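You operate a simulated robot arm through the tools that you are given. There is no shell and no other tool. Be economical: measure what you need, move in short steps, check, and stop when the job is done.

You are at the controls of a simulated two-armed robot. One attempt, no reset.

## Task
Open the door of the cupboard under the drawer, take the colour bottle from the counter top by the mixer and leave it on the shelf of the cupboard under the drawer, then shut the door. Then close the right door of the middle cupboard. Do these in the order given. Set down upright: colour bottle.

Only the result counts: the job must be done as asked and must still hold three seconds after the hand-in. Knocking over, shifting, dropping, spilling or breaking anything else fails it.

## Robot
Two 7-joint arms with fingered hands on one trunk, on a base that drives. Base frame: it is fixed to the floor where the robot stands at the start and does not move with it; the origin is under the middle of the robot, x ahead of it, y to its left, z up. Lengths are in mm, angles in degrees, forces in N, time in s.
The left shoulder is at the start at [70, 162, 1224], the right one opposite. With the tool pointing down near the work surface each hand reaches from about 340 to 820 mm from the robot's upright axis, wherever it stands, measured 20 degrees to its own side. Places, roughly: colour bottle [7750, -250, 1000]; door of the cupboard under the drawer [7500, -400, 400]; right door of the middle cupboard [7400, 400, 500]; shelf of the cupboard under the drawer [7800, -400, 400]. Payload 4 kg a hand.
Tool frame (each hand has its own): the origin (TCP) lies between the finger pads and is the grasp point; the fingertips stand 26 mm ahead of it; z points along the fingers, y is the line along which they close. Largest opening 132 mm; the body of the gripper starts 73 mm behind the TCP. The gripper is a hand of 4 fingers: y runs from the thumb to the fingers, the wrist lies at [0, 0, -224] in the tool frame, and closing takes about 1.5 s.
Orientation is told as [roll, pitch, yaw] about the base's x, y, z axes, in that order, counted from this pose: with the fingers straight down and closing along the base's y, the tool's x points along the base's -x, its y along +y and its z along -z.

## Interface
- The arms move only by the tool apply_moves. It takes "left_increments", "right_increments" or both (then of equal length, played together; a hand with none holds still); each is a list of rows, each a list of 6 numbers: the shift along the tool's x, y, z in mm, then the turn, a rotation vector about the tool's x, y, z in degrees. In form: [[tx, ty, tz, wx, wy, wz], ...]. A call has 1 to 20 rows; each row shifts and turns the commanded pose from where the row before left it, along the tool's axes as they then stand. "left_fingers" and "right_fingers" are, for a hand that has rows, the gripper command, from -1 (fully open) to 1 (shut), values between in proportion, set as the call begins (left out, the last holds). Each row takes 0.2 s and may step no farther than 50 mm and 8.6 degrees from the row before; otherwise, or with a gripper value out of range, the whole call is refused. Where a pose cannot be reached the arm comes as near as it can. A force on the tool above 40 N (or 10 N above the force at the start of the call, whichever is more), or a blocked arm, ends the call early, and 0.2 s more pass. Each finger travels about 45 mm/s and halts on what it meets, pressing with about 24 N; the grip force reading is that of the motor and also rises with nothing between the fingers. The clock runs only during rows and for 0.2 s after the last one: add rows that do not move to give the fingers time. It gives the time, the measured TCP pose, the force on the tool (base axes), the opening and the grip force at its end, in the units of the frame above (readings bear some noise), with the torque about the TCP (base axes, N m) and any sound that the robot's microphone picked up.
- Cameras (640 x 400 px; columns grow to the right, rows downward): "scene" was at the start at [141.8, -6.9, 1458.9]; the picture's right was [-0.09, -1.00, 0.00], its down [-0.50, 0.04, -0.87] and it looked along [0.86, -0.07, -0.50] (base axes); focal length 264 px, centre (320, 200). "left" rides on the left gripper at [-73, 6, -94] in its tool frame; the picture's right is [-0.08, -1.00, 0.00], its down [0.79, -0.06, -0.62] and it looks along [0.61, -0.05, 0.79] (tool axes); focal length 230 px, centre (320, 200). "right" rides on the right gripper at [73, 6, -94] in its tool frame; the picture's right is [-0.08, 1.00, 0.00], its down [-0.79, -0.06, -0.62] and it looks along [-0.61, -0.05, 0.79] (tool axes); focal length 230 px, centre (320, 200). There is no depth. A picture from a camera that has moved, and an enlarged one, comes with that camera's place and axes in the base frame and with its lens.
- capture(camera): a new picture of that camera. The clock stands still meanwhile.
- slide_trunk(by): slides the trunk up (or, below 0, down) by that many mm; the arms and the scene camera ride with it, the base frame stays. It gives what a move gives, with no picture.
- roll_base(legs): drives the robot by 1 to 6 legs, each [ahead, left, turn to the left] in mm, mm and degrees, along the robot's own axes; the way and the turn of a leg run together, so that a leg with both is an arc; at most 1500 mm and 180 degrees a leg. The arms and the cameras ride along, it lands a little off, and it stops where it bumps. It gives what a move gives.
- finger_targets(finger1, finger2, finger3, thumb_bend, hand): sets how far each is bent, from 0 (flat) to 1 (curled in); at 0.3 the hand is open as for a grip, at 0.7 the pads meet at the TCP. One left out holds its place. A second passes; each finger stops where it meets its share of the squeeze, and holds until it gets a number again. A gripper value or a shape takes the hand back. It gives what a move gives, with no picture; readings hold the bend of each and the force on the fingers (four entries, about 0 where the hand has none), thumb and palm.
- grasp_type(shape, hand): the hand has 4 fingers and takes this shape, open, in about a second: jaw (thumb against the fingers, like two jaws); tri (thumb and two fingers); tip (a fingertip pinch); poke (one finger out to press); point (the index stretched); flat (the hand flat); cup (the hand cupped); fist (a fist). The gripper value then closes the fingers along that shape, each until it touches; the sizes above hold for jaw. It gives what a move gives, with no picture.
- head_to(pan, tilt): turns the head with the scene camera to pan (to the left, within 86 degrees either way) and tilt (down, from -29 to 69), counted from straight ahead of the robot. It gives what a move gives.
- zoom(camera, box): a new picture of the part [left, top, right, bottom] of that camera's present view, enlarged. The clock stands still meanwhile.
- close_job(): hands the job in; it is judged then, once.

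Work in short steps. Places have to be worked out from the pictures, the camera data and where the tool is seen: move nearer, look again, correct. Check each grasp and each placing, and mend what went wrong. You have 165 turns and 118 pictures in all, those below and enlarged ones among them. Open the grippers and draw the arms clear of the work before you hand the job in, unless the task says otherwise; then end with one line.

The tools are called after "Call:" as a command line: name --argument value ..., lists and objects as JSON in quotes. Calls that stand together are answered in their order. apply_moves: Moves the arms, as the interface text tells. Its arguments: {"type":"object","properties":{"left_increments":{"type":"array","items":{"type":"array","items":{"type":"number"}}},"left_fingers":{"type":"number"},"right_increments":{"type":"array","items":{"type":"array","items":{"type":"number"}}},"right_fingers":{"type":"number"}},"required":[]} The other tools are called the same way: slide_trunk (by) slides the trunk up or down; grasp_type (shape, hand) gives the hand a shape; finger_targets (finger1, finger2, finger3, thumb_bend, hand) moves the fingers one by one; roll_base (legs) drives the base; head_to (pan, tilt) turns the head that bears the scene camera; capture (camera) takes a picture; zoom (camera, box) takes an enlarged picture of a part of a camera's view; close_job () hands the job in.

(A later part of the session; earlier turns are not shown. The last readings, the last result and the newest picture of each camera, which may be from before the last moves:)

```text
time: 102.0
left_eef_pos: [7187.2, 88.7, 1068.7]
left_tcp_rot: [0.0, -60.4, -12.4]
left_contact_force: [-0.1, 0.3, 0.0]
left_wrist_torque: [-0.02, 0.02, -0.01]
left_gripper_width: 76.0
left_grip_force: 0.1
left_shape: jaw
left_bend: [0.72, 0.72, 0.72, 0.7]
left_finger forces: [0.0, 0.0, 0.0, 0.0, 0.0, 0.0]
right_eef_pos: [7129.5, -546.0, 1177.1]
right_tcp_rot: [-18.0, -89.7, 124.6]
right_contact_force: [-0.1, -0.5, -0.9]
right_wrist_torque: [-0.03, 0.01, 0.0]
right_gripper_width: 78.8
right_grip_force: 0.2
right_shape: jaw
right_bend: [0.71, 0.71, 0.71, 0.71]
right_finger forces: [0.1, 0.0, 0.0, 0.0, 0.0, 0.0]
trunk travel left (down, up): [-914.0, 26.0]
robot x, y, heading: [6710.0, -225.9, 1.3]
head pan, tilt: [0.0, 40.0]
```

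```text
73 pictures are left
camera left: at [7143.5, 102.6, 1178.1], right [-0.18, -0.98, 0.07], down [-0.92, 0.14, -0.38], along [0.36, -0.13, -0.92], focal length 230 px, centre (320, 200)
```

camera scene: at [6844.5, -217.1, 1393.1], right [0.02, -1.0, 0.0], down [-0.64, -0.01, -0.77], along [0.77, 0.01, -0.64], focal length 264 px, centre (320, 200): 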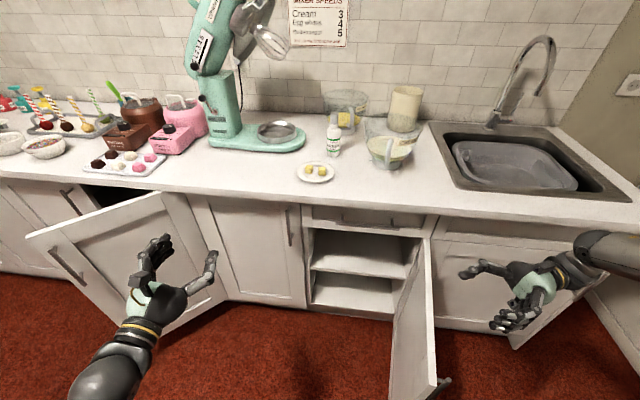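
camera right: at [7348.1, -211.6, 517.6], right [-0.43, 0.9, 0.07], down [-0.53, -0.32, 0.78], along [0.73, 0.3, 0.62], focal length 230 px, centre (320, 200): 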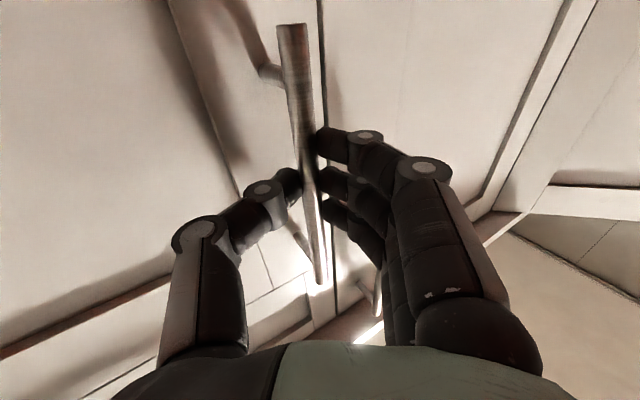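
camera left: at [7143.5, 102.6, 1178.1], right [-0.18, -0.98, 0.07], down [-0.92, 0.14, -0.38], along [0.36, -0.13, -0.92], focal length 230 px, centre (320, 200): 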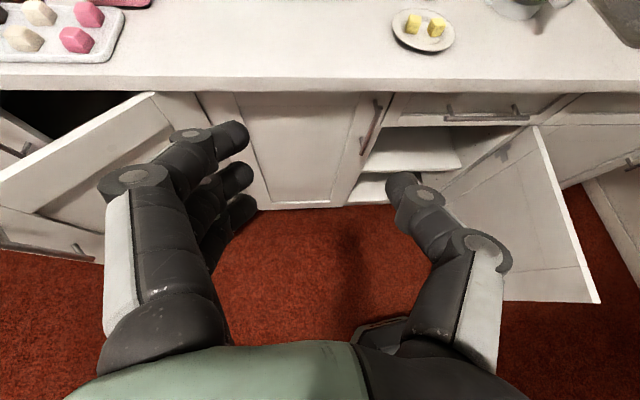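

Now orientation is exactly as wanted. I drive 100 mm forward (hands are high above the counter), then go to a pre-grasp point.

Call:
roll_base --legs '[[100, 0, 0]]'

Call:
apply_moves --left_increments '[[-12, -23, 31, 0, 0, 0], [-12, -23, 31, 0, 0, 0], [-12, -23, 31, 0, 0, 0], [-12, -23, 31, 0, 0, 0], [-12, -23, 31, 0, 0, 0], [-12, -23, 31, 0, 0, 0], [-12, -23, 31, 0, 0, 0], [-12, -23, 31, 0, 0, 0]]'

Call:
capture --camera "left"

Call:
capture --camera "scene"

```text
time: 103.2
left_eef_pos: [7285.6, 89.6, 1071.5]
left_tcp_rot: [0.2, -60.7, -12.6]
left_contact_force: [0.2, -0.9, -0.1]
left_wrist_torque: [-0.01, 0.04, 0.0]
left_gripper_width: 76.0
left_grip_force: 0.0
left_shape: jaw
left_bend: [0.72, 0.72, 0.72, 0.7]
left_finger forces: [0.0, 0.0, 0.0, 0.0, 0.0, 0.0]
right_eef_pos: [7228.3, -545.6, 1178.6]
right_tcp_rot: [-43.2, -89.8, 149.7]
right_contact_force: [-0.2, -0.8, 0.5]
right_wrist_torque: [-0.01, 0.01, -0.01]
right_gripper_width: 78.8
right_grip_force: 0.0
right_shape: jaw
right_bend: [0.71, 0.71, 0.71, 0.71]
right_finger forces: [0.1, 0.0, 0.1, 0.0, 0.1, 0.0]
trunk travel left (down, up): [-914.0, 26.0]
robot x, y, heading: [6809.6, -219.4, 1.4]
head pan, tilt: [0.0, 40.0]
```

```text
time: 105.0
left_eef_pos: [7487.1, -56.9, 997.8]
left_tcp_rot: [16.4, -56.0, -25.5]
left_contact_force: [0.7, -0.3, 0.3]
left_wrist_torque: [0.02, 0.03, 0.01]
left_gripper_width: 76.1
left_grip_force: 0.0
left_shape: jaw
left_bend: [0.72, 0.72, 0.72, 0.7]
left_finger forces: [0.0, 0.0, 0.0, 0.1, 0.0, 0.0]
right_eef_pos: [7232.3, -544.9, 1177.8]
right_tcp_rot: [-15.2, -89.9, 121.5]
right_contact_force: [0.3, 0.0, 0.3]
right_wrist_torque: [0.0, 0.0, 0.02]
right_gripper_width: 78.8
right_grip_force: 0.3
right_shape: jaw
right_bend: [0.71, 0.71, 0.71, 0.71]
right_finger forces: [0.1, 0.0, 0.1, 0.0, 0.1, 0.0]
trunk travel left (down, up): [-914.0, 26.0]
robot x, y, heading: [6807.5, -220.0, 1.3]
head pan, tilt: [0.0, 40.0]
stopped in row 8 (left hand): the arm was blocked; the commanded pose is now the measured one
```

```text
72 pictures are left
camera left: at [7446.6, -60.7, 1109.1], right [-0.16, -0.98, -0.09], down [-0.93, 0.18, -0.33], along [0.34, 0.03, -0.94], focal length 230 px, centre (320, 200)
```

left: 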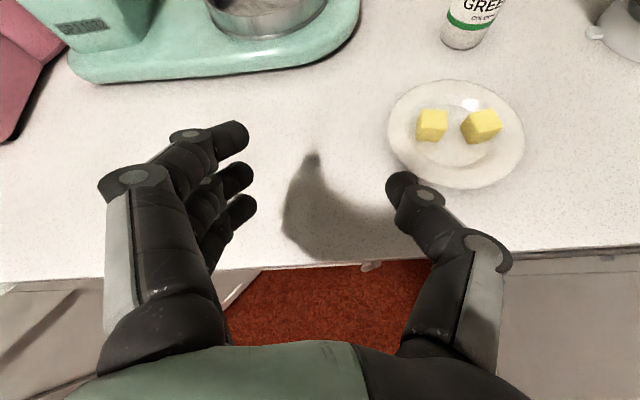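

```text
71 pictures are left
camera scene: at [6947.1, -218.5, 1653.2], right [0.02, -1.0, 0.0], down [-0.64, -0.01, -0.77], along [0.77, 0.02, -0.64], focal length 264 px, centre (320, 200)
```

scene: 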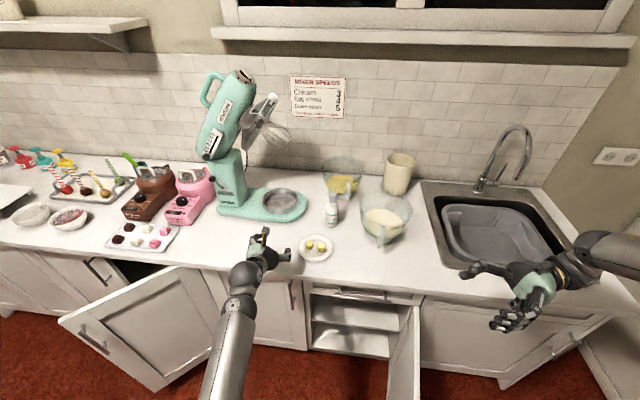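

The left arm wants a larger inward yaw. I turn the hand to yaw ≈-40° (approach the bottle from front-left, clear of mixer and bowl).

Call:
apply_moves --left_increments '[[-5, 0, -5, 7.2, -1.2, 1.8], [-5, 0, -5, 7.2, -1.2, 1.8], [-5, 0, -5, 7.2, -1.2, 1.8], [-5, 0, -5, 7.2, -1.2, 1.8], [0, 0, 0, 0, 0, 0]]'

Call:
capture --camera "left"

```text
time: 106.2
left_eef_pos: [7480.3, -55.9, 1026.3]
left_tcp_rot: [-0.1, -59.8, -40.0]
left_contact_force: [0.6, -1.3, -0.2]
left_wrist_torque: [0.0, -0.01, 0.02]
left_gripper_width: 76.1
left_grip_force: 0.1
left_shape: jaw
left_bend: [0.72, 0.72, 0.72, 0.7]
left_finger forces: [0.0, 0.0, 0.0, 0.0, 0.0, 0.0]
right_eef_pos: [7230.7, -545.4, 1177.0]
right_tcp_rot: [-37.2, -89.7, 143.7]
right_contact_force: [-0.3, -0.3, 0.0]
right_wrist_torque: [0.04, 0.05, 0.0]
right_gripper_width: 78.9
right_grip_force: 0.0
right_shape: jaw
right_bend: [0.71, 0.71, 0.71, 0.71]
right_finger forces: [0.0, 0.0, 0.1, 0.0, 0.0, 0.1]
trunk travel left (down, up): [-914.0, 26.0]
robot x, y, heading: [6806.5, -222.2, 1.1]
head pan, tilt: [0.0, 40.0]
```

```text
70 pictures are left
camera left: at [7449.7, -23.4, 1136.3], right [-0.61, -0.79, 0.07], down [-0.75, 0.55, -0.37], along [0.25, -0.28, -0.93], focal length 230 px, centre (320, 200)
```

left: 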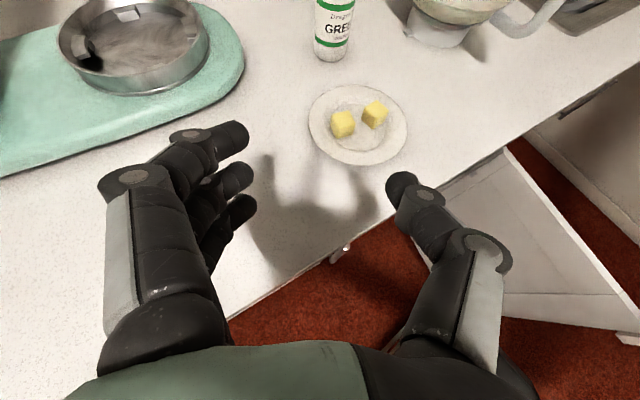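

Orientation now exact; bottle seen at ≈[7665,-240]. I move to ~110 mm short of it.

Call:
apply_moves --left_increments '[[-21, -6, 36, 0, 0, 0], [-21, -6, 36, 0, 0, 0], [-21, -6, 36, 0, 0, 0], [-21, -6, 36, 0, 0, 0], [0, 0, 0, 0, 0, 0]]'

Call:
capture --camera "left"

Call:
zoom --camera "scene" --box '[220, 150, 420, 275]'

```text
time: 107.4
left_eef_pos: [7591.9, -180.8, 1025.0]
left_tcp_rot: [0.0, -59.8, -40.0]
left_contact_force: [0.0, 0.4, -0.1]
left_wrist_torque: [-0.01, 0.02, 0.04]
left_gripper_width: 76.0
left_grip_force: 0.1
left_shape: jaw
left_bend: [0.72, 0.72, 0.72, 0.7]
left_finger forces: [0.0, 0.0, 0.0, 0.0, 0.0, 0.0]
right_eef_pos: [7230.2, -545.3, 1177.8]
right_tcp_rot: [-30.7, -89.8, 137.2]
right_contact_force: [0.2, 0.5, 0.1]
right_wrist_torque: [-0.02, 0.0, -0.01]
right_gripper_width: 79.0
right_grip_force: 0.2
right_shape: jaw
right_bend: [0.71, 0.71, 0.71, 0.71]
right_finger forces: [0.1, 0.0, 0.1, 0.1, 0.1, 0.1]
trunk travel left (down, up): [-914.0, 26.0]
robot x, y, heading: [6807.1, -219.5, 1.0]
head pan, tilt: [0.0, 40.0]
```

```text
69 pictures are left
camera left: at [7561.4, -149.4, 1135.0], right [-0.61, -0.79, 0.07], down [-0.75, 0.55, -0.37], along [0.25, -0.27, -0.93], focal length 230 px, centre (320, 200)
```

left: 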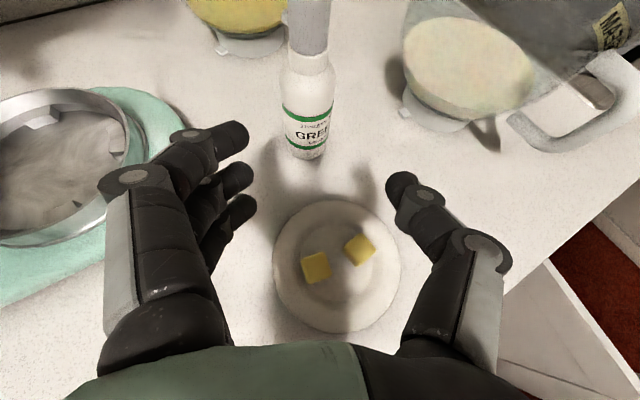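

```text
3.20 times, centred on (320, 212) of scene
camera zoom: at [6945.2, -217.6, 1653.4], right [0.02, -1.0, 0.0], down [-0.64, -0.01, -0.77], along [0.77, 0.02, -0.64], focal length 844 px, centre (320, 160)
```

zoom: 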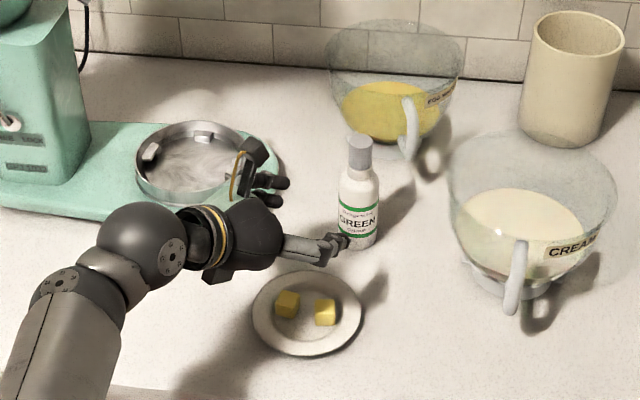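

Bottle axis ≈[7684,-248]; I advance along the tool so the TCP meets it at z≈970.

Call:
apply_moves --left_increments '[[-4, 4, 30, 0, 0, 0], [-4, 4, 30, 0, 0, 0], [0, 0, 30, 0, 0, 0], [0, 0, 15, 0, 0, 0], [0, 0, 0, 0, 0, 0]]'

Call:
capture --camera "left"

Call:
zoom --camera "scene" --box '[260, 160, 400, 250]'

```text
time: 108.6
left_eef_pos: [7637.6, -212.1, 999.8]
left_tcp_rot: [0.0, -59.7, -40.1]
left_contact_force: [0.3, -0.4, -0.3]
left_wrist_torque: [0.02, -0.04, 0.03]
left_gripper_width: 76.1
left_grip_force: 0.1
left_shape: jaw
left_bend: [0.72, 0.72, 0.72, 0.7]
left_finger forces: [0.0, 0.1, 0.0, 0.0, 0.1, 0.0]
left hand out of reach, approached as far as the arm can: row 3, 4
right_eef_pos: [7231.0, -547.3, 1176.6]
right_tcp_rot: [-21.9, -89.8, 128.3]
right_contact_force: [-0.4, -0.1, 0.2]
right_wrist_torque: [0.03, 0.0, 0.01]
right_gripper_width: 78.8
right_grip_force: 0.0
right_shape: jaw
right_bend: [0.71, 0.71, 0.71, 0.71]
right_finger forces: [0.1, 0.0, 0.0, 0.0, 0.0, 0.0]
trunk travel left (down, up): [-914.0, 26.0]
robot x, y, heading: [6811.2, -225.6, 1.1]
head pan, tilt: [0.0, 40.0]
```

```text
67 pictures are left
camera left: at [7608.9, -179.7, 1111.1], right [-0.61, -0.79, 0.07], down [-0.75, 0.55, -0.37], along [0.25, -0.27, -0.93], focal length 230 px, centre (320, 200)
```

left: 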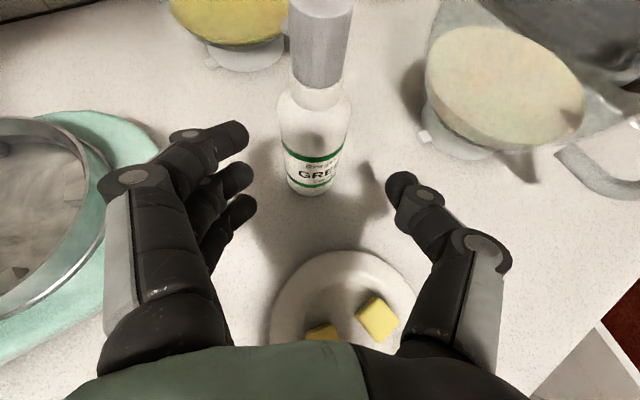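

```text
4.44 times, centred on (330, 205) of scene
camera zoom: at [6946.8, -218.1, 1653.2], right [0.02, -1.0, 0.0], down [-0.64, -0.01, -0.77], along [0.77, 0.02, -0.64], focal length 1172 px, centre (276, 178)
```

zoom: 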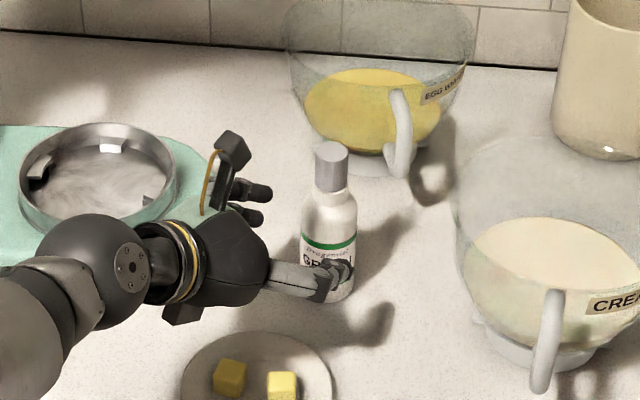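

Out of arm reach by ~60 mm; I lower the trunk 30 mm and nudge the base forward-right by the remainder.

Call:
slide_trunk --by -30

Call:
roll_base --legs '[[45, -36, 0]]'

Call:
capture --camera "left"

Call:
zoom --camera "scene" --box '[240, 140, 400, 240]'

```text
time: 109.3
left_eef_pos: [7638.2, -211.4, 971.7]
left_tcp_rot: [-0.1, -59.9, -40.0]
left_contact_force: [1.0, 0.4, -0.1]
left_wrist_torque: [0.02, -0.01, 0.02]
left_gripper_width: 76.0
left_grip_force: 0.1
left_shape: jaw
left_bend: [0.72, 0.72, 0.72, 0.7]
left_finger forces: [0.1, 0.0, 0.0, 0.0, 0.1, 0.0]
right_eef_pos: [7230.2, -546.2, 1147.7]
right_tcp_rot: [-32.1, -89.8, 138.7]
right_contact_force: [0.2, 0.6, 0.2]
right_wrist_torque: [-0.03, 0.02, -0.02]
right_gripper_width: 78.9
right_grip_force: 0.0
right_shape: jaw
right_bend: [0.71, 0.71, 0.71, 0.71]
right_finger forces: [0.0, 0.0, 0.1, 0.0, 0.1, 0.1]
trunk travel left (down, up): [-884.0, 56.0]
robot x, y, heading: [6808.2, -222.5, 1.2]
head pan, tilt: [0.0, 40.0]
```

```text
time: 110.3
left_eef_pos: [7665.6, -240.9, 972.3]
left_tcp_rot: [0.0, -59.8, -40.6]
left_contact_force: [0.2, 1.5, 0.1]
left_wrist_torque: [-0.05, -0.03, 0.0]
left_gripper_width: 76.1
left_grip_force: 0.1
left_shape: jaw
left_bend: [0.72, 0.72, 0.72, 0.7]
left_finger forces: [0.0, 0.0, 0.0, 0.1, 0.0, 0.0]
right_eef_pos: [7251.6, -570.4, 1148.2]
right_tcp_rot: [-24.9, -89.8, 130.8]
right_contact_force: [-0.2, 0.1, -0.8]
right_wrist_torque: [0.02, -0.01, 0.0]
right_gripper_width: 79.1
right_grip_force: 0.0
right_shape: jaw
right_bend: [0.71, 0.71, 0.71, 0.71]
right_finger forces: [0.0, 0.0, 0.0, 0.0, 0.1, 0.1]
trunk travel left (down, up): [-884.0, 56.0]
robot x, y, heading: [6835.0, -247.3, 0.5]
head pan, tilt: [0.0, 40.0]
stopped in leg 1: the robot was blocked; the commanded pose is now the measured one
```

```text
65 pictures are left
camera left: at [7634.5, -208.9, 1081.5], right [-0.62, -0.78, 0.07], down [-0.74, 0.56, -0.37], along [0.25, -0.28, -0.93], focal length 230 px, centre (320, 200)
```

left: 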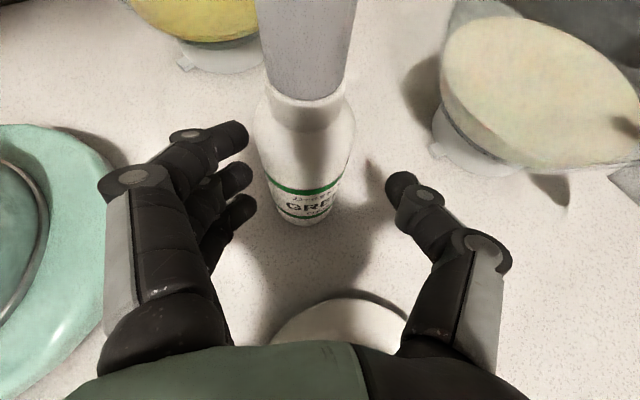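

```text
4.00 times, centred on (320, 190) of scene
camera zoom: at [6971.4, -240.3, 1623.2], right [0.01, -1.0, 0.0], down [-0.64, -0.01, -0.77], along [0.77, 0.01, -0.64], focal length 1055 px, centre (320, 240)
```

zoom: 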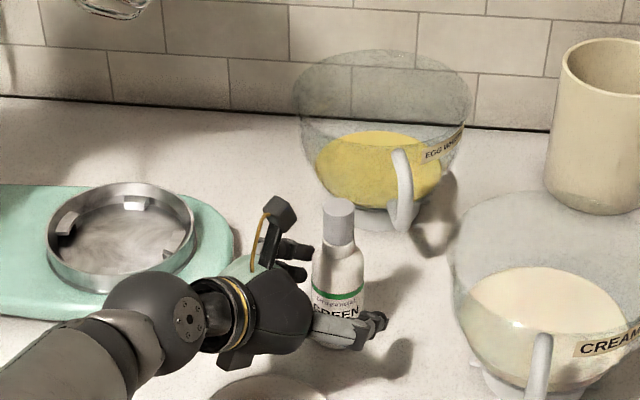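

Base was stopped (likely by the door edge). I need ~16 mm more along the tool; try with the arm.

Call:
apply_moves --left_increments '[[0, 3, 8, 0, 0, 0], [0, 3, 8, 0, 0, 0], [0, 0, 4, 0, 0, 0], [0, 0, 0, 0, 0, 0]]'

Call:
head_to --pan -30 --tilt 60

Call:
capture --camera "scene"

```text
time: 111.3
left_eef_pos: [7664.9, -245.3, 971.3]
left_tcp_rot: [0.2, -59.8, -40.8]
left_contact_force: [0.7, -0.4, -0.2]
left_wrist_torque: [-0.01, -0.02, 0.03]
left_gripper_width: 76.0
left_grip_force: 0.1
left_shape: jaw
left_bend: [0.72, 0.72, 0.72, 0.7]
left_finger forces: [0.1, 0.0, 0.0, 0.0, 0.0, 0.0]
left hand out of reach, approached as far as the arm can: row 1, 2
right_eef_pos: [7249.6, -574.0, 1149.2]
right_tcp_rot: [-47.5, -89.7, 153.2]
right_contact_force: [-0.9, -0.7, 0.4]
right_wrist_torque: [-0.01, -0.02, -0.04]
right_gripper_width: 78.8
right_grip_force: 0.0
right_shape: jaw
right_bend: [0.71, 0.71, 0.71, 0.71]
right_finger forces: [0.0, 0.0, 0.1, 0.1, 0.0, 0.0]
trunk travel left (down, up): [-884.0, 56.0]
robot x, y, heading: [6834.3, -245.6, 0.3]
head pan, tilt: [0.0, 40.0]
```

```text
time: 112.2
left_eef_pos: [7666.6, -246.0, 969.8]
left_tcp_rot: [0.2, -59.7, -40.8]
left_contact_force: [0.5, 0.4, 0.3]
left_wrist_torque: [0.0, 0.0, 0.01]
left_gripper_width: 76.2
left_grip_force: 0.1
left_shape: jaw
left_bend: [0.72, 0.72, 0.72, 0.7]
left_finger forces: [0.0, 0.0, 0.0, 0.0, 0.1, 0.0]
right_eef_pos: [7251.1, -573.8, 1148.7]
right_tcp_rot: [-52.2, -89.7, 158.0]
right_contact_force: [0.8, 0.1, -0.7]
right_wrist_torque: [-0.01, -0.05, -0.02]
right_gripper_width: 78.9
right_grip_force: 0.1
right_shape: jaw
right_bend: [0.71, 0.71, 0.71, 0.71]
right_finger forces: [0.1, 0.0, 0.1, 0.1, 0.0, 0.0]
trunk travel left (down, up): [-884.0, 56.0]
robot x, y, heading: [6831.0, -248.5, 0.5]
head pan, tilt: [-30.0, 60.0]
```

```text
63 pictures are left
camera scene: at [6943.3, -276.6, 1596.6], right [-0.49, -0.87, 0.0], down [-0.75, 0.43, -0.5], along [0.44, -0.25, -0.87], focal length 264 px, centre (320, 200)
```

scene: 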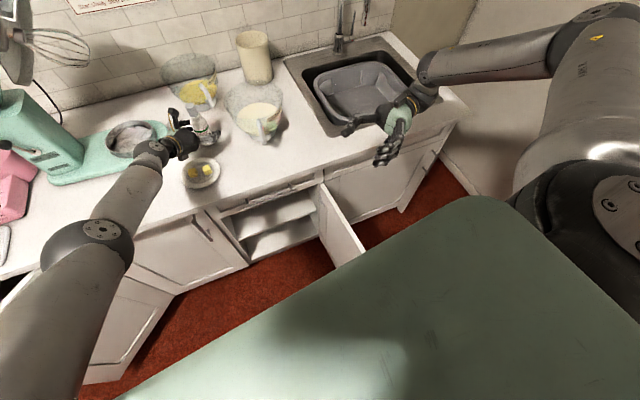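

Reach-limited at this trunk height. I lift the hand 60 mm vertically, lower the trunk 60 mm (gains ~28 mm reach), then advance.

Call:
apply_moves --left_increments '[[-17, 0, -10, 0, 0, 0], [-17, 0, -10, 0, 0, 0], [-18, 0, -10, 0, 0, 0], [0, 0, 0, 0, 0, 0]]'

Call:
slide_trunk --by -60

Call:
apply_moves --left_increments '[[0, 4, 8, 0, 0, 0], [0, 4, 8, 0, 0, 0], [0, 0, 4, 0, 0, 0], [0, 0, 0, 0, 0, 0]]'

Call:
capture --camera "left"

```text
time: 113.2
left_eef_pos: [7667.8, -246.3, 1031.4]
left_tcp_rot: [0.1, -59.8, -40.6]
left_contact_force: [-0.6, -0.7, -0.5]
left_wrist_torque: [0.0, -0.01, -0.01]
left_gripper_width: 75.9
left_grip_force: 0.1
left_shape: jaw
left_bend: [0.72, 0.72, 0.72, 0.7]
left_finger forces: [0.1, 0.0, 0.0, 0.0, 0.1, 0.1]
right_eef_pos: [7250.8, -573.1, 1147.7]
right_tcp_rot: [-46.0, -90.0, 152.0]
right_contact_force: [0.0, 0.0, 0.4]
right_wrist_torque: [-0.03, 0.06, 0.03]
right_gripper_width: 78.7
right_grip_force: 0.0
right_shape: jaw
right_bend: [0.71, 0.71, 0.71, 0.71]
right_finger forces: [0.0, 0.0, 0.1, 0.0, 0.0, 0.0]
trunk travel left (down, up): [-884.0, 56.0]
robot x, y, heading: [6830.3, -247.9, 0.5]
head pan, tilt: [-30.0, 60.0]
```

```text
time: 114.2
left_eef_pos: [7666.3, -245.0, 972.1]
left_tcp_rot: [0.2, -59.8, -40.8]
left_contact_force: [0.4, -0.7, -0.4]
left_wrist_torque: [-0.01, -0.04, 0.03]
left_gripper_width: 76.3
left_grip_force: 0.1
left_shape: jaw
left_bend: [0.72, 0.72, 0.72, 0.7]
left_finger forces: [0.0, 0.0, 0.0, 0.0, 0.0, 0.0]
right_eef_pos: [7251.1, -572.2, 1087.4]
right_tcp_rot: [-51.2, -89.7, 157.0]
right_contact_force: [0.4, 0.3, 0.7]
right_wrist_torque: [0.0, -0.02, -0.02]
right_gripper_width: 78.8
right_grip_force: 0.1
right_shape: jaw
right_bend: [0.71, 0.71, 0.71, 0.71]
right_finger forces: [0.0, 0.1, 0.0, 0.0, 0.1, 0.0]
trunk travel left (down, up): [-824.0, 116.0]
robot x, y, heading: [6835.2, -246.7, 0.5]
head pan, tilt: [-30.0, 60.0]
```

```text
time: 115.2
left_eef_pos: [7684.7, -251.0, 960.3]
left_tcp_rot: [0.2, -59.8, -40.9]
left_contact_force: [0.0, 0.2, -0.4]
left_wrist_torque: [-0.03, -0.01, 0.0]
left_gripper_width: 75.8
left_grip_force: 0.2
left_shape: jaw
left_bend: [0.72, 0.72, 0.72, 0.7]
left_finger forces: [0.0, 0.1, 0.1, 0.0, 0.0, 0.1]
right_eef_pos: [7251.5, -573.1, 1087.9]
right_tcp_rot: [-49.8, -89.8, 155.7]
right_contact_force: [0.5, -0.5, -0.2]
right_wrist_torque: [0.0, 0.0, -0.01]
right_gripper_width: 78.6
right_grip_force: 0.1
right_shape: jaw
right_bend: [0.71, 0.71, 0.71, 0.71]
right_finger forces: [0.0, 0.0, 0.0, 0.1, 0.0, 0.0]
trunk travel left (down, up): [-824.0, 116.0]
robot x, y, heading: [6831.9, -245.1, 0.4]
head pan, tilt: [-30.0, 60.0]
```

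```text
62 pictures are left
camera left: at [7655.0, -218.6, 1071.2], right [-0.62, -0.78, 0.07], down [-0.74, 0.56, -0.37], along [0.25, -0.28, -0.93], focal length 230 px, centre (320, 200)
```

left: 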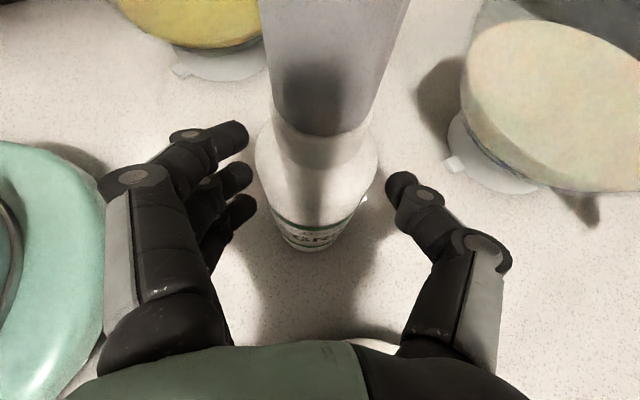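

Bottle is centred between thumb and fingers. I lift a few mm and close gently.

Call:
apply_moves --left_fingers 1 --left_increments '[[-9, 0, -4, 0, 0, 0], [0, 0, 0, 0, 0, 0], [0, 0, 0, 0, 0, 0], [0, 0, 0, 0, 0, 0], [0, 0, 0, 0, 0, 0], [0, 0, 0, 0, 0, 0], [0, 0, 0, 0, 0, 0]]'

Call:
capture --camera "left"

```text
time: 116.8
left_eef_pos: [7686.2, -251.6, 970.0]
left_tcp_rot: [0.1, -59.9, -40.8]
left_contact_force: [0.1, -0.1, 0.4]
left_wrist_torque: [0.03, 0.02, -0.02]
left_gripper_width: 36.0
left_grip_force: 24.2
left_shape: jaw
left_bend: [0.72, 0.74, 0.74, 0.71]
left_finger forces: [6.1, 7.0, 7.3, 0.0, 20.1, 0.0]
right_eef_pos: [7250.6, -573.1, 1088.3]
right_tcp_rot: [-52.0, -89.8, 157.8]
right_contact_force: [0.2, 0.1, 0.5]
right_wrist_torque: [-0.02, 0.01, -0.05]
right_gripper_width: 79.0
right_grip_force: 0.2
right_shape: jaw
right_bend: [0.71, 0.71, 0.71, 0.71]
right_finger forces: [0.0, 0.1, 0.0, 0.0, 0.1, 0.0]
trunk travel left (down, up): [-824.0, 116.0]
robot x, y, heading: [6831.6, -247.0, 0.3]
head pan, tilt: [-30.0, 60.0]
```

```text
61 pictures are left
camera left: at [7655.9, -219.5, 1080.7], right [-0.62, -0.78, 0.07], down [-0.74, 0.56, -0.37], along [0.25, -0.28, -0.93], focal length 230 px, centre (320, 200)
```

left: 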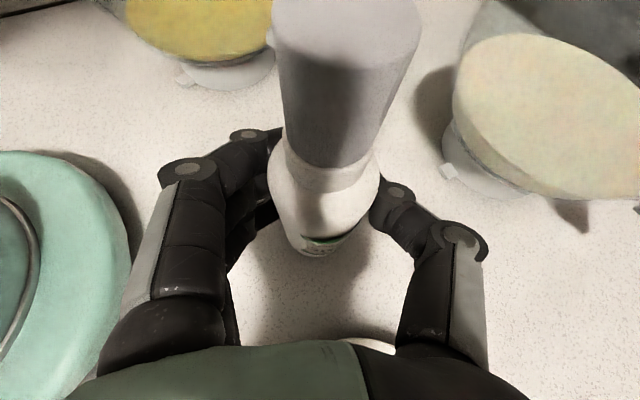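

Bottle gripped (36 mm). I lift it 100 mm with the trunk and check.

Call:
slide_trunk --by 100

Call:
capture --camera "left"

```text
time: 118.2
left_eef_pos: [7687.5, -252.1, 1069.8]
left_tcp_rot: [0.3, -59.8, -40.7]
left_contact_force: [0.1, 0.1, -1.6]
left_wrist_torque: [0.01, 0.03, -0.03]
left_gripper_width: 35.7
left_grip_force: 24.3
left_shape: jaw
left_bend: [0.72, 0.74, 0.74, 0.71]
left_finger forces: [5.9, 6.9, 7.7, 0.1, 19.8, 0.0]
right_eef_pos: [7251.6, -574.8, 1187.6]
right_tcp_rot: [-47.5, -89.8, 153.3]
right_contact_force: [0.0, -0.3, -0.7]
right_wrist_torque: [0.03, -0.03, 0.01]
right_gripper_width: 78.6
right_grip_force: 0.0
right_shape: jaw
right_bend: [0.71, 0.71, 0.71, 0.71]
right_finger forces: [0.0, 0.0, 0.0, 0.0, 0.0, 0.1]
trunk travel left (down, up): [-924.0, 16.0]
robot x, y, heading: [6831.0, -246.4, 0.4]
head pan, tilt: [-30.0, 60.0]
```

```text
60 pictures are left
camera left: at [7656.3, -219.4, 1180.2], right [-0.62, -0.78, 0.07], down [-0.74, 0.56, -0.37], along [0.25, -0.28, -0.93], focal length 230 px, centre (320, 200)
```

left: 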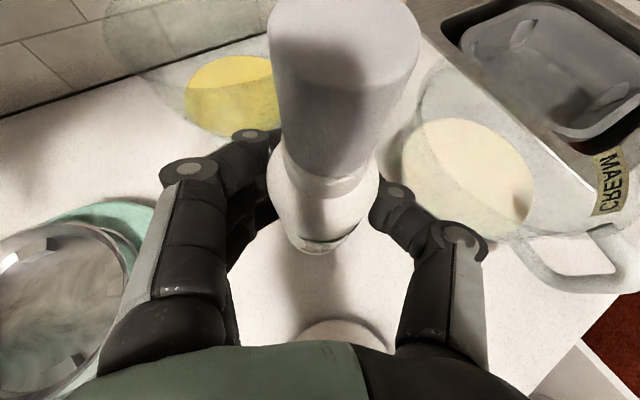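

Bottle lifted cleanly. I back the base off to clear the counter for lowering.

Call:
roll_base --legs '[[-200, -75, 0], [-190, -75, 0]]'

Call:
head_to --pan 0 --tilt 45

Call:
capture --camera "scene"

```text
time: 121.0
left_eef_pos: [7301.1, -408.1, 1067.6]
left_tcp_rot: [-0.2, -59.7, -40.6]
left_contact_force: [0.4, -0.8, -1.5]
left_wrist_torque: [0.0, -0.02, -0.03]
left_gripper_width: 35.6
left_grip_force: 23.4
left_shape: jaw
left_bend: [0.72, 0.74, 0.74, 0.71]
left_finger forces: [6.0, 6.9, 7.8, 0.1, 19.8, 0.0]
right_eef_pos: [6865.3, -728.5, 1187.0]
right_tcp_rot: [3.2, -89.7, 102.6]
right_contact_force: [0.6, 0.1, -0.7]
right_wrist_torque: [-0.02, 0.0, 0.01]
right_gripper_width: 78.7
right_grip_force: 0.0
right_shape: jaw
right_bend: [0.71, 0.71, 0.71, 0.71]
right_finger forces: [0.0, 0.0, 0.0, 0.1, 0.1, 0.0]
trunk travel left (down, up): [-924.0, 16.0]
robot x, y, heading: [6447.4, -401.6, 0.3]
head pan, tilt: [-30.0, 60.0]
```

```text
time: 122.0
left_eef_pos: [7297.5, -408.7, 1070.4]
left_tcp_rot: [0.2, -59.8, -41.0]
left_contact_force: [0.3, 0.3, -2.0]
left_wrist_torque: [0.01, 0.0, 0.05]
left_gripper_width: 36.0
left_grip_force: 23.7
left_shape: jaw
left_bend: [0.72, 0.74, 0.74, 0.71]
left_finger forces: [5.9, 7.0, 7.7, 0.1, 19.8, 0.0]
right_eef_pos: [6860.8, -730.1, 1187.8]
right_tcp_rot: [-57.2, -89.7, 162.9]
right_contact_force: [-0.4, 0.2, -1.1]
right_wrist_torque: [0.04, 0.0, 0.01]
right_gripper_width: 78.7
right_grip_force: 0.1
right_shape: jaw
right_bend: [0.71, 0.71, 0.71, 0.71]
right_finger forces: [0.1, 0.0, 0.1, 0.0, 0.0, 0.0]
trunk travel left (down, up): [-924.0, 16.0]
robot x, y, heading: [6444.2, -398.0, 0.2]
head pan, tilt: [0.0, 45.0]
```

```text
59 pictures are left
camera scene: at [6577.2, -398.2, 1656.1], right [0.0, -1.0, 0.0], down [-0.71, 0.0, -0.71], along [0.71, 0.0, -0.71], focal length 264 px, centre (320, 200)
```

scene: 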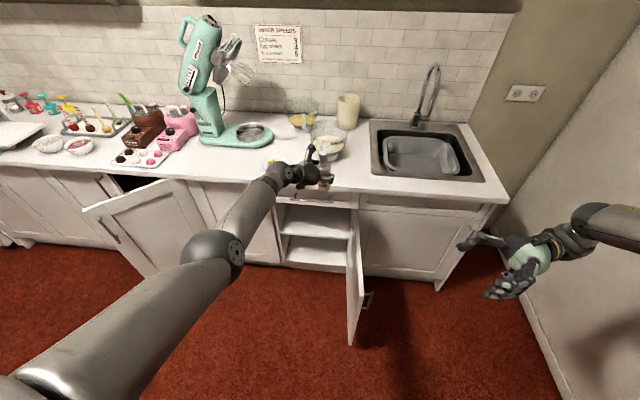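

Shelf front edge triangulates to x≈7540, z≈430. I lower the trunk 555 mm so that the bottle base is ~25 mm above shelf level, in front of the opening.

Call:
slide_trunk --by -300

Call:
slide_trunk --by -255

Call:
capture --camera "left"

Call:
capture --camera "scene"

```text
time: 125.0
left_eef_pos: [7297.5, -409.5, 770.6]
left_tcp_rot: [0.2, -59.9, -41.0]
left_contact_force: [0.9, 0.1, -1.7]
left_wrist_torque: [0.03, -0.03, -0.01]
left_gripper_width: 35.6
left_grip_force: 23.7
left_shape: jaw
left_bend: [0.72, 0.74, 0.74, 0.71]
left_finger forces: [5.8, 7.0, 7.7, 0.0, 19.7, 0.0]
right_eef_pos: [6861.7, -729.3, 887.6]
right_tcp_rot: [-52.3, -89.8, 158.2]
right_contact_force: [-0.5, -0.5, 0.8]
right_wrist_torque: [0.03, 0.01, -0.01]
right_gripper_width: 78.6
right_grip_force: 0.1
right_shape: jaw
right_bend: [0.71, 0.71, 0.71, 0.71]
right_finger forces: [0.0, 0.0, 0.1, 0.0, 0.0, 0.0]
trunk travel left (down, up): [-624.0, 316.0]
robot x, y, heading: [6443.8, -400.8, 0.0]
head pan, tilt: [0.0, 45.0]
```

```text
time: 127.6
left_eef_pos: [7298.3, -408.7, 515.9]
left_tcp_rot: [0.2, -59.9, -40.8]
left_contact_force: [-0.1, -0.1, -1.5]
left_wrist_torque: [-0.01, -0.01, -0.01]
left_gripper_width: 35.7
left_grip_force: 23.7
left_shape: jaw
left_bend: [0.72, 0.74, 0.74, 0.71]
left_finger forces: [5.9, 7.0, 7.7, 0.1, 19.7, 0.0]
right_eef_pos: [6861.3, -730.4, 634.0]
right_tcp_rot: [-52.5, -89.8, 158.2]
right_contact_force: [1.0, -0.4, -0.4]
right_wrist_torque: [0.01, 0.01, -0.04]
right_gripper_width: 78.7
right_grip_force: 0.0
right_shape: jaw
right_bend: [0.71, 0.71, 0.71, 0.71]
right_finger forces: [0.1, 0.0, 0.0, 0.1, 0.0, 0.1]
trunk travel left (down, up): [-369.0, 571.0]
robot x, y, heading: [6445.9, -400.4, 0.4]
head pan, tilt: [0.0, 45.0]
```

```text
58 pictures are left
camera left: at [7267.7, -376.1, 625.6], right [-0.62, -0.78, 0.07], down [-0.74, 0.56, -0.37], along [0.25, -0.28, -0.93], focal length 230 px, centre (320, 200)
```

left: 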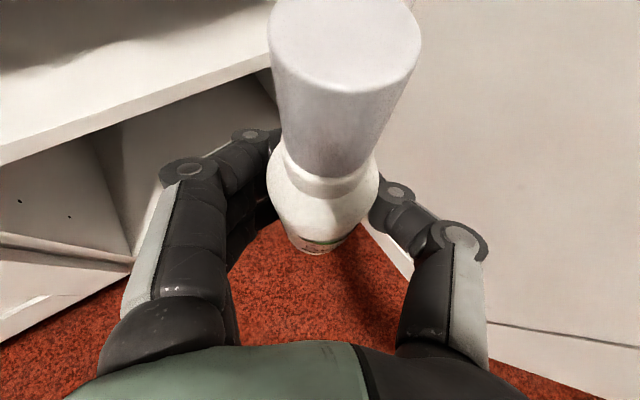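

```text
57 pictures are left
camera scene: at [6577.8, -397.7, 1101.1], right [0.0, -1.0, 0.0], down [-0.71, 0.0, -0.71], along [0.71, 0.0, -0.71], focal length 264 px, centre (320, 200)
```

scene: 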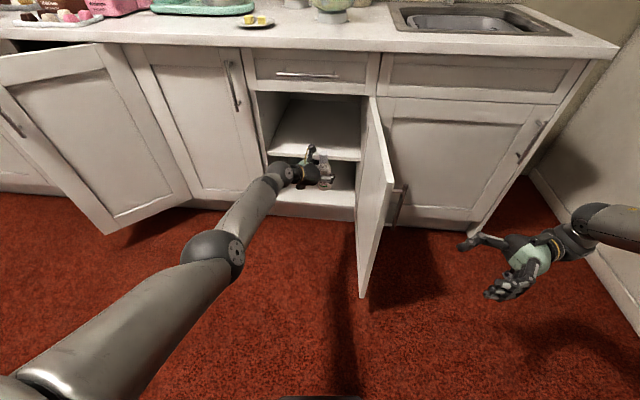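

I need more reach without the base touching the door edge (≈[7017,-553]). I raise the hand relative to the shoulder by 150 mm while lowering the trunk the same amount.

Call:
apply_moves --left_increments '[[-26, 0, -15, 0, 0, 0], [-26, 0, -15, 0, 0, 0], [-26, 0, -15, 0, 0, 0], [-26, 0, -15, 0, 0, 0], [-26, 0, -15, 0, 0, 0], [0, 0, 0, 0, 0, 0]]'

Call:
slide_trunk --by -150

Call:
roll_base --legs '[[190, 0, 0]]'

Call:
capture --camera "scene"

Call:
capture --camera "left"

```text
time: 129.0
left_eef_pos: [7297.2, -409.5, 664.5]
left_tcp_rot: [0.1, -59.8, -40.8]
left_contact_force: [-0.1, -0.6, -2.1]
left_wrist_torque: [0.02, -0.01, -0.05]
left_gripper_width: 35.7
left_grip_force: 24.2
left_shape: jaw
left_bend: [0.72, 0.74, 0.74, 0.71]
left_finger forces: [5.8, 6.9, 7.7, 0.1, 19.5, 0.0]
right_eef_pos: [6861.9, -729.2, 632.9]
right_tcp_rot: [-51.6, -89.9, 157.4]
right_contact_force: [-0.7, -0.3, 0.0]
right_wrist_torque: [-0.02, -0.01, 0.03]
right_gripper_width: 78.5
right_grip_force: 0.0
right_shape: jaw
right_bend: [0.71, 0.71, 0.71, 0.71]
right_finger forces: [0.0, 0.1, 0.1, 0.0, 0.1, 0.0]
trunk travel left (down, up): [-369.0, 571.0]
robot x, y, heading: [6445.4, -400.9, 0.2]
head pan, tilt: [0.0, 45.0]
```

```text
time: 130.8
left_eef_pos: [7297.0, -410.1, 515.2]
left_tcp_rot: [0.2, -59.8, -40.8]
left_contact_force: [-0.3, -0.4, -0.8]
left_wrist_torque: [0.0, -0.01, 0.0]
left_gripper_width: 35.6
left_grip_force: 24.1
left_shape: jaw
left_bend: [0.72, 0.74, 0.74, 0.71]
left_finger forces: [5.7, 6.9, 7.7, 0.1, 19.7, 0.0]
right_eef_pos: [6861.0, -728.7, 482.0]
right_tcp_rot: [-53.1, -89.8, 158.7]
right_contact_force: [0.1, 0.3, 0.2]
right_wrist_torque: [-0.04, 0.0, -0.01]
right_gripper_width: 78.7
right_grip_force: 0.0
right_shape: jaw
right_bend: [0.71, 0.71, 0.71, 0.71]
right_finger forces: [0.0, 0.0, 0.0, 0.1, 0.0, 0.1]
trunk travel left (down, up): [-219.0, 721.0]
robot x, y, heading: [6447.7, -398.7, 0.2]
head pan, tilt: [0.0, 45.0]
```

```text
time: 132.3
left_eef_pos: [7488.1, -405.9, 515.0]
left_tcp_rot: [0.3, -59.7, -40.7]
left_contact_force: [0.6, 1.0, 0.0]
left_wrist_torque: [-0.01, -0.04, -0.01]
left_gripper_width: 20.4
left_grip_force: 24.0
left_shape: jaw
left_bend: [0.75, 0.76, 0.76, 0.76]
left_finger forces: [0.0, 0.0, 0.1, 0.0, 0.0, 0.1]
right_eef_pos: [7052.5, -726.7, 482.7]
right_tcp_rot: [-51.3, -89.7, 157.2]
right_contact_force: [-0.1, -0.4, 0.2]
right_wrist_torque: [0.01, -0.03, 0.02]
right_gripper_width: 78.8
right_grip_force: 0.0
right_shape: jaw
right_bend: [0.71, 0.71, 0.71, 0.71]
right_finger forces: [0.1, 0.0, 0.1, 0.1, 0.0, 0.0]
trunk travel left (down, up): [-219.0, 721.0]
robot x, y, heading: [6636.5, -398.2, 0.6]
head pan, tilt: [0.0, 45.0]
```

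```text
56 pictures are left
camera scene: at [6768.1, -396.3, 951.0], right [0.01, -1.0, 0.0], down [-0.71, -0.01, -0.71], along [0.71, 0.01, -0.71], focal length 264 px, centre (320, 200)
```

scene: 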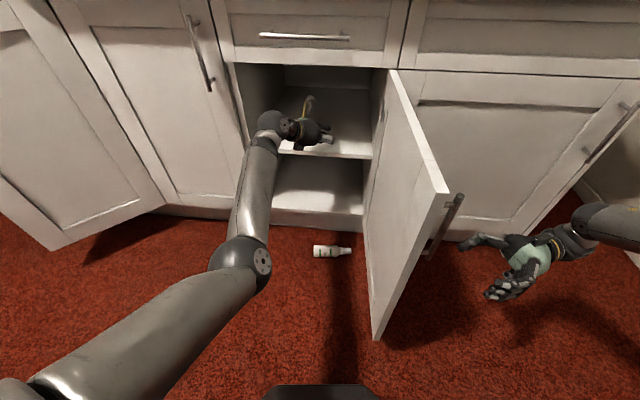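

```text
55 pictures are left
camera left: at [7457.4, -374.0, 624.9], right [-0.62, -0.78, 0.07], down [-0.74, 0.56, -0.37], along [0.25, -0.28, -0.93], focal length 230 px, centre (320, 200)
```

left: 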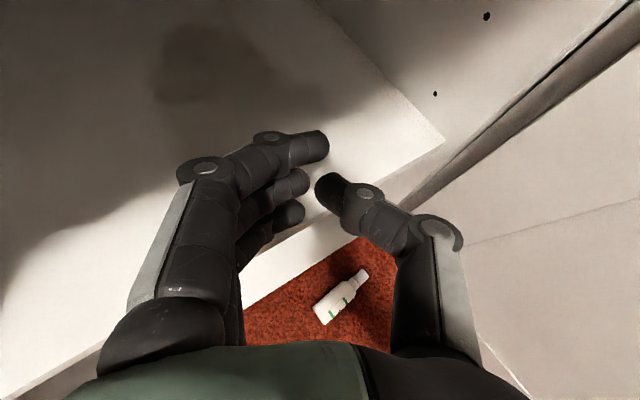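

The bottle struck the shelf edge (shelf is really at x≈7475, z≈475) and fell; it lies on the floor near [7397,-437], axis along y, base toward +y. I'll recover it: first back the base out and turn the left hand downwards.

Call:
roll_base --legs '[[-150, 0, 0]]'

Call:
apply_moves --left_fingers -0.2 --left_increments '[[-30, 0, -30, 0, 8, 0], [-20, 0, -30, 0, 8, 0], [-10, 0, -20, 0, 8, 0], [0, 0, 0, 0, 8, 0], [0, 0, 0, 0, 8, 0], [0, 0, 0, 0, 8, 0], [0, 0, 0, 0, 8, 0], [0, 0, 0, 0, 4, 0], [0, 0, 0, 0, 0, 0]]'

Call:
capture --camera "scene"

```text
time: 133.7
left_eef_pos: [7339.0, -406.2, 514.8]
left_tcp_rot: [0.2, -59.9, -40.7]
left_contact_force: [-0.3, -0.1, -0.9]
left_wrist_torque: [0.01, 0.0, 0.0]
left_gripper_width: 20.5
left_grip_force: 24.3
left_shape: jaw
left_bend: [0.75, 0.76, 0.76, 0.76]
left_finger forces: [0.0, 0.0, 0.0, 0.0, 0.1, 0.0]
right_eef_pos: [6903.2, -727.6, 483.2]
right_tcp_rot: [-54.1, -89.7, 160.0]
right_contact_force: [-0.1, 0.3, -0.1]
right_wrist_torque: [-0.03, 0.01, 0.01]
right_gripper_width: 79.0
right_grip_force: 0.1
right_shape: jaw
right_bend: [0.71, 0.71, 0.71, 0.71]
right_finger forces: [0.1, 0.0, 0.0, 0.0, 0.0, 0.1]
trunk travel left (down, up): [-219.0, 721.0]
robot x, y, heading: [6490.2, -400.2, 0.8]
head pan, tilt: [0.0, 45.0]
```

```text
time: 135.7
left_eef_pos: [7224.2, -358.9, 602.0]
left_tcp_rot: [0.0, 0.3, -40.5]
left_contact_force: [-0.4, -0.4, -0.4]
left_wrist_torque: [-0.02, 0.02, -0.02]
left_gripper_width: 78.9
left_grip_force: 0.0
left_shape: jaw
left_bend: [0.71, 0.71, 0.71, 0.71]
left_finger forces: [0.0, 0.1, 0.0, 0.0, 0.1, 0.1]
left hand out of reach, approached as far as the arm can: row 5, 6, 7, 8
right_eef_pos: [6904.2, -727.4, 483.9]
right_tcp_rot: [-54.2, -89.7, 160.1]
right_contact_force: [-0.3, 0.1, 0.3]
right_wrist_torque: [-0.03, 0.02, -0.02]
right_gripper_width: 79.0
right_grip_force: 0.1
right_shape: jaw
right_bend: [0.71, 0.71, 0.71, 0.71]
right_finger forces: [0.0, 0.0, 0.1, 0.1, 0.1, 0.0]
trunk travel left (down, up): [-219.0, 721.0]
robot x, y, heading: [6487.1, -401.0, 0.6]
head pan, tilt: [0.0, 45.0]
```

```text
54 pictures are left
camera scene: at [6619.4, -397.3, 951.0], right [0.01, -1.0, 0.0], down [-0.71, -0.01, -0.71], along [0.71, 0.01, -0.71], focal length 264 px, centre (320, 200)
```

scene: 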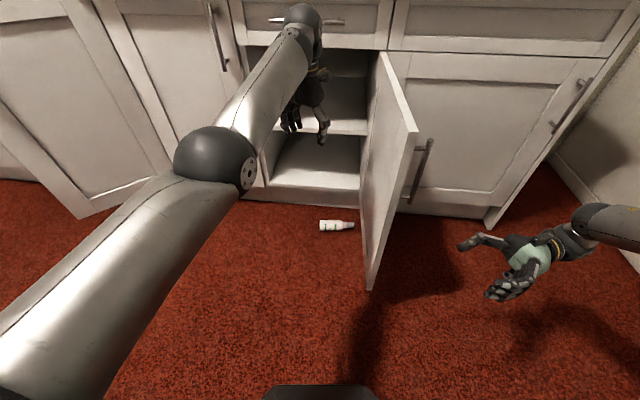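

Hand points down. I retract it nearer the body, then take a diagonal stance left of the opening (heading ≈-25°), away from the door edge.

Call:
apply_moves --left_increments '[[40, -12, 0, 0, 0, 0], [40, -12, 0, 0, 0, 0], [40, -12, 0, 0, 0, 0], [40, -12, 0, 0, 0, 0], [40, -12, 0, 0, 0, 0], [40, -12, 0, 0, 0, 0]]'

Call:
roll_base --legs '[[200, 230, 0], [0, 0, -25]]'

Call:
capture --camera "scene"

```text
time: 137.1
left_eef_pos: [7178.0, -330.5, 594.9]
left_tcp_rot: [0.0, 0.3, -40.5]
left_contact_force: [-0.2, 0.1, 0.4]
left_wrist_torque: [-0.01, 0.02, -0.02]
left_gripper_width: 79.0
left_grip_force: 0.0
left_shape: jaw
left_bend: [0.71, 0.71, 0.71, 0.71]
left_finger forces: [0.0, 0.0, 0.1, 0.1, 0.0, 0.0]
left hand out of reach, approached as far as the arm can: row 1, 2, 3, 4, 5, 6
right_eef_pos: [6905.1, -727.4, 483.1]
right_tcp_rot: [-54.0, -89.9, 159.9]
right_contact_force: [0.7, -0.1, 0.5]
right_wrist_torque: [-0.04, -0.03, 0.0]
right_gripper_width: 78.9
right_grip_force: 0.0
right_shape: jaw
right_bend: [0.71, 0.71, 0.71, 0.71]
right_finger forces: [0.0, 0.0, 0.0, 0.0, 0.0, 0.2]
trunk travel left (down, up): [-219.0, 721.0]
robot x, y, heading: [6485.6, -399.2, 0.7]
head pan, tilt: [0.0, 45.0]
```

```text
time: 140.4
left_eef_pos: [7340.9, -397.0, 595.8]
left_tcp_rot: [0.0, 0.1, -65.6]
left_contact_force: [-0.7, 0.1, -0.6]
left_wrist_torque: [0.01, 0.0, -0.03]
left_gripper_width: 78.9
left_grip_force: 0.0
left_shape: jaw
left_bend: [0.71, 0.71, 0.71, 0.71]
left_finger forces: [0.0, 0.0, 0.1, 0.0, 0.0, 0.0]
right_eef_pos: [6925.7, -638.7, 483.0]
right_tcp_rot: [-55.0, -89.9, 135.8]
right_contact_force: [0.0, 0.3, 0.6]
right_wrist_torque: [0.02, 0.04, 0.02]
right_gripper_width: 78.8
right_grip_force: 0.1
right_shape: jaw
right_bend: [0.71, 0.71, 0.71, 0.71]
right_finger forces: [0.1, 0.0, 0.1, 0.0, 0.1, 0.0]
trunk travel left (down, up): [-219.0, 721.0]
robot x, y, heading: [6686.6, -166.7, -24.6]
head pan, tilt: [0.0, 45.0]
```

```text
53 pictures are left
camera scene: at [6807.3, -219.7, 951.0], right [-0.42, -0.91, 0.0], down [-0.64, 0.29, -0.71], along [0.64, -0.29, -0.71], focal length 264 px, centre (320, 200)
```

scene: 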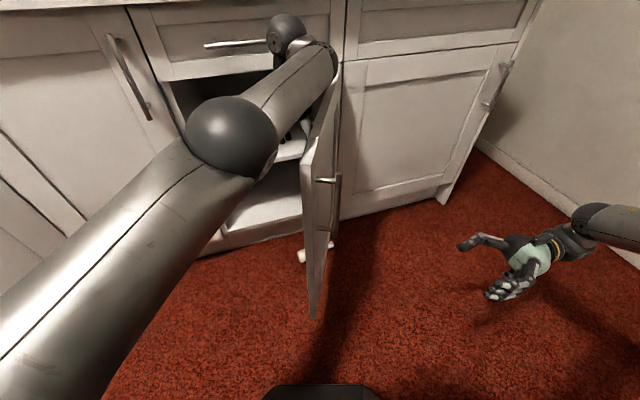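

Trunk down 200 and lower the hand in free space to z≈180, pulling it back a little and turning to yaw -90.

Call:
slide_trunk --by -200

Call:
apply_moves --left_increments '[[0, 0, 45, 0, 0, 0], [10, -8, 45, 0, 0, 0], [18, -15, 40, 0, 0, 0], [18, -15, 40, 0, 0, 0], [18, -15, 30, 0, 0, 0], [18, -15, 0, 0, 0, 8], [18, -15, 0, 0, 0, 8], [0, 0, 0, 0, 0, 8], [0, 0, 0, 0, 0, 0]]'

Call:
capture --camera "left"

Call:
capture --camera "scene"

```text
time: 141.8
left_eef_pos: [7356.9, -407.2, 598.7]
left_tcp_rot: [7.5, -9.4, -66.7]
left_contact_force: [-0.6, 0.2, -0.2]
left_wrist_torque: [-0.04, 0.0, 0.01]
left_gripper_width: 78.9
left_grip_force: 0.1
left_shape: jaw
left_bend: [0.71, 0.71, 0.71, 0.71]
left_finger forces: [0.0, 0.0, 0.1, 0.0, 0.0, 0.1]
right_eef_pos: [6925.5, -639.8, 365.3]
right_tcp_rot: [-64.2, -89.5, 145.1]
right_contact_force: [1.0, -0.1, 0.4]
right_wrist_torque: [0.01, -0.03, -0.02]
right_gripper_width: 78.8
right_grip_force: 0.0
right_shape: jaw
right_bend: [0.71, 0.71, 0.71, 0.71]
right_finger forces: [0.0, 0.0, 0.0, 0.0, 0.0, 0.0]
trunk travel left (down, up): [-101.0, 839.0]
robot x, y, heading: [6688.5, -165.9, -24.7]
head pan, tilt: [0.0, 45.0]
stopped: the arm was blocked; the commanded pose is now the measured one
```

```text
time: 143.8
left_eef_pos: [7353.2, -430.8, 402.9]
left_tcp_rot: [9.7, -4.9, -90.6]
left_contact_force: [0.8, 0.3, 0.1]
left_wrist_torque: [0.0, 0.03, -0.01]
left_gripper_width: 79.2
left_grip_force: 0.1
left_shape: jaw
left_bend: [0.71, 0.71, 0.71, 0.71]
left_finger forces: [0.0, 0.0, 0.0, 0.1, 0.0, 0.0]
left hand out of reach, approached as far as the arm can: row 2, 3, 4, 5, 6, 7
right_eef_pos: [6927.0, -640.9, 365.7]
right_tcp_rot: [-53.2, -89.8, 134.0]
right_contact_force: [0.4, 0.6, 0.2]
right_wrist_torque: [0.01, -0.04, 0.0]
right_gripper_width: 78.8
right_grip_force: 0.0
right_shape: jaw
right_bend: [0.71, 0.71, 0.71, 0.71]
right_finger forces: [0.0, 0.0, 0.0, 0.1, 0.1, 0.0]
trunk travel left (down, up): [-101.0, 839.0]
robot x, y, heading: [6688.3, -164.9, -24.7]
head pan, tilt: [0.0, 45.0]
```

```text
52 pictures are left
camera left: at [7342.5, -495.7, 502.7], right [-0.98, -0.08, -0.16], down [-0.16, 0.83, 0.53], along [0.09, 0.54, -0.83], focal length 230 px, centre (320, 200)
```

left: 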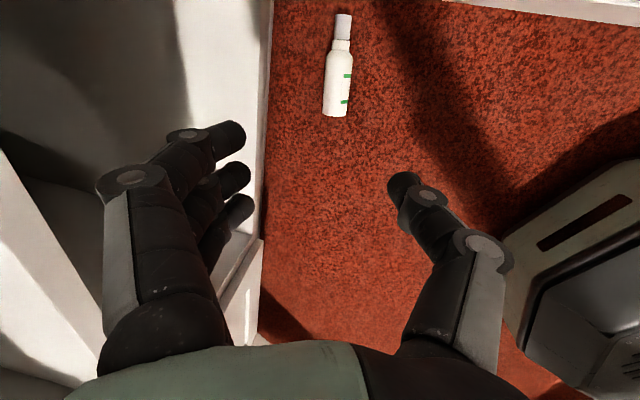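

```text
51 pictures are left
camera scene: at [6808.6, -220.8, 833.2], right [-0.42, -0.91, 0.0], down [-0.64, 0.3, -0.71], along [0.64, -0.3, -0.71], focal length 264 px, centre (320, 200)
```

scene: 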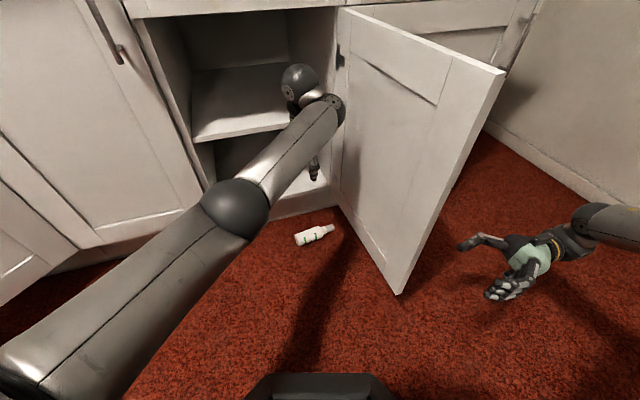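

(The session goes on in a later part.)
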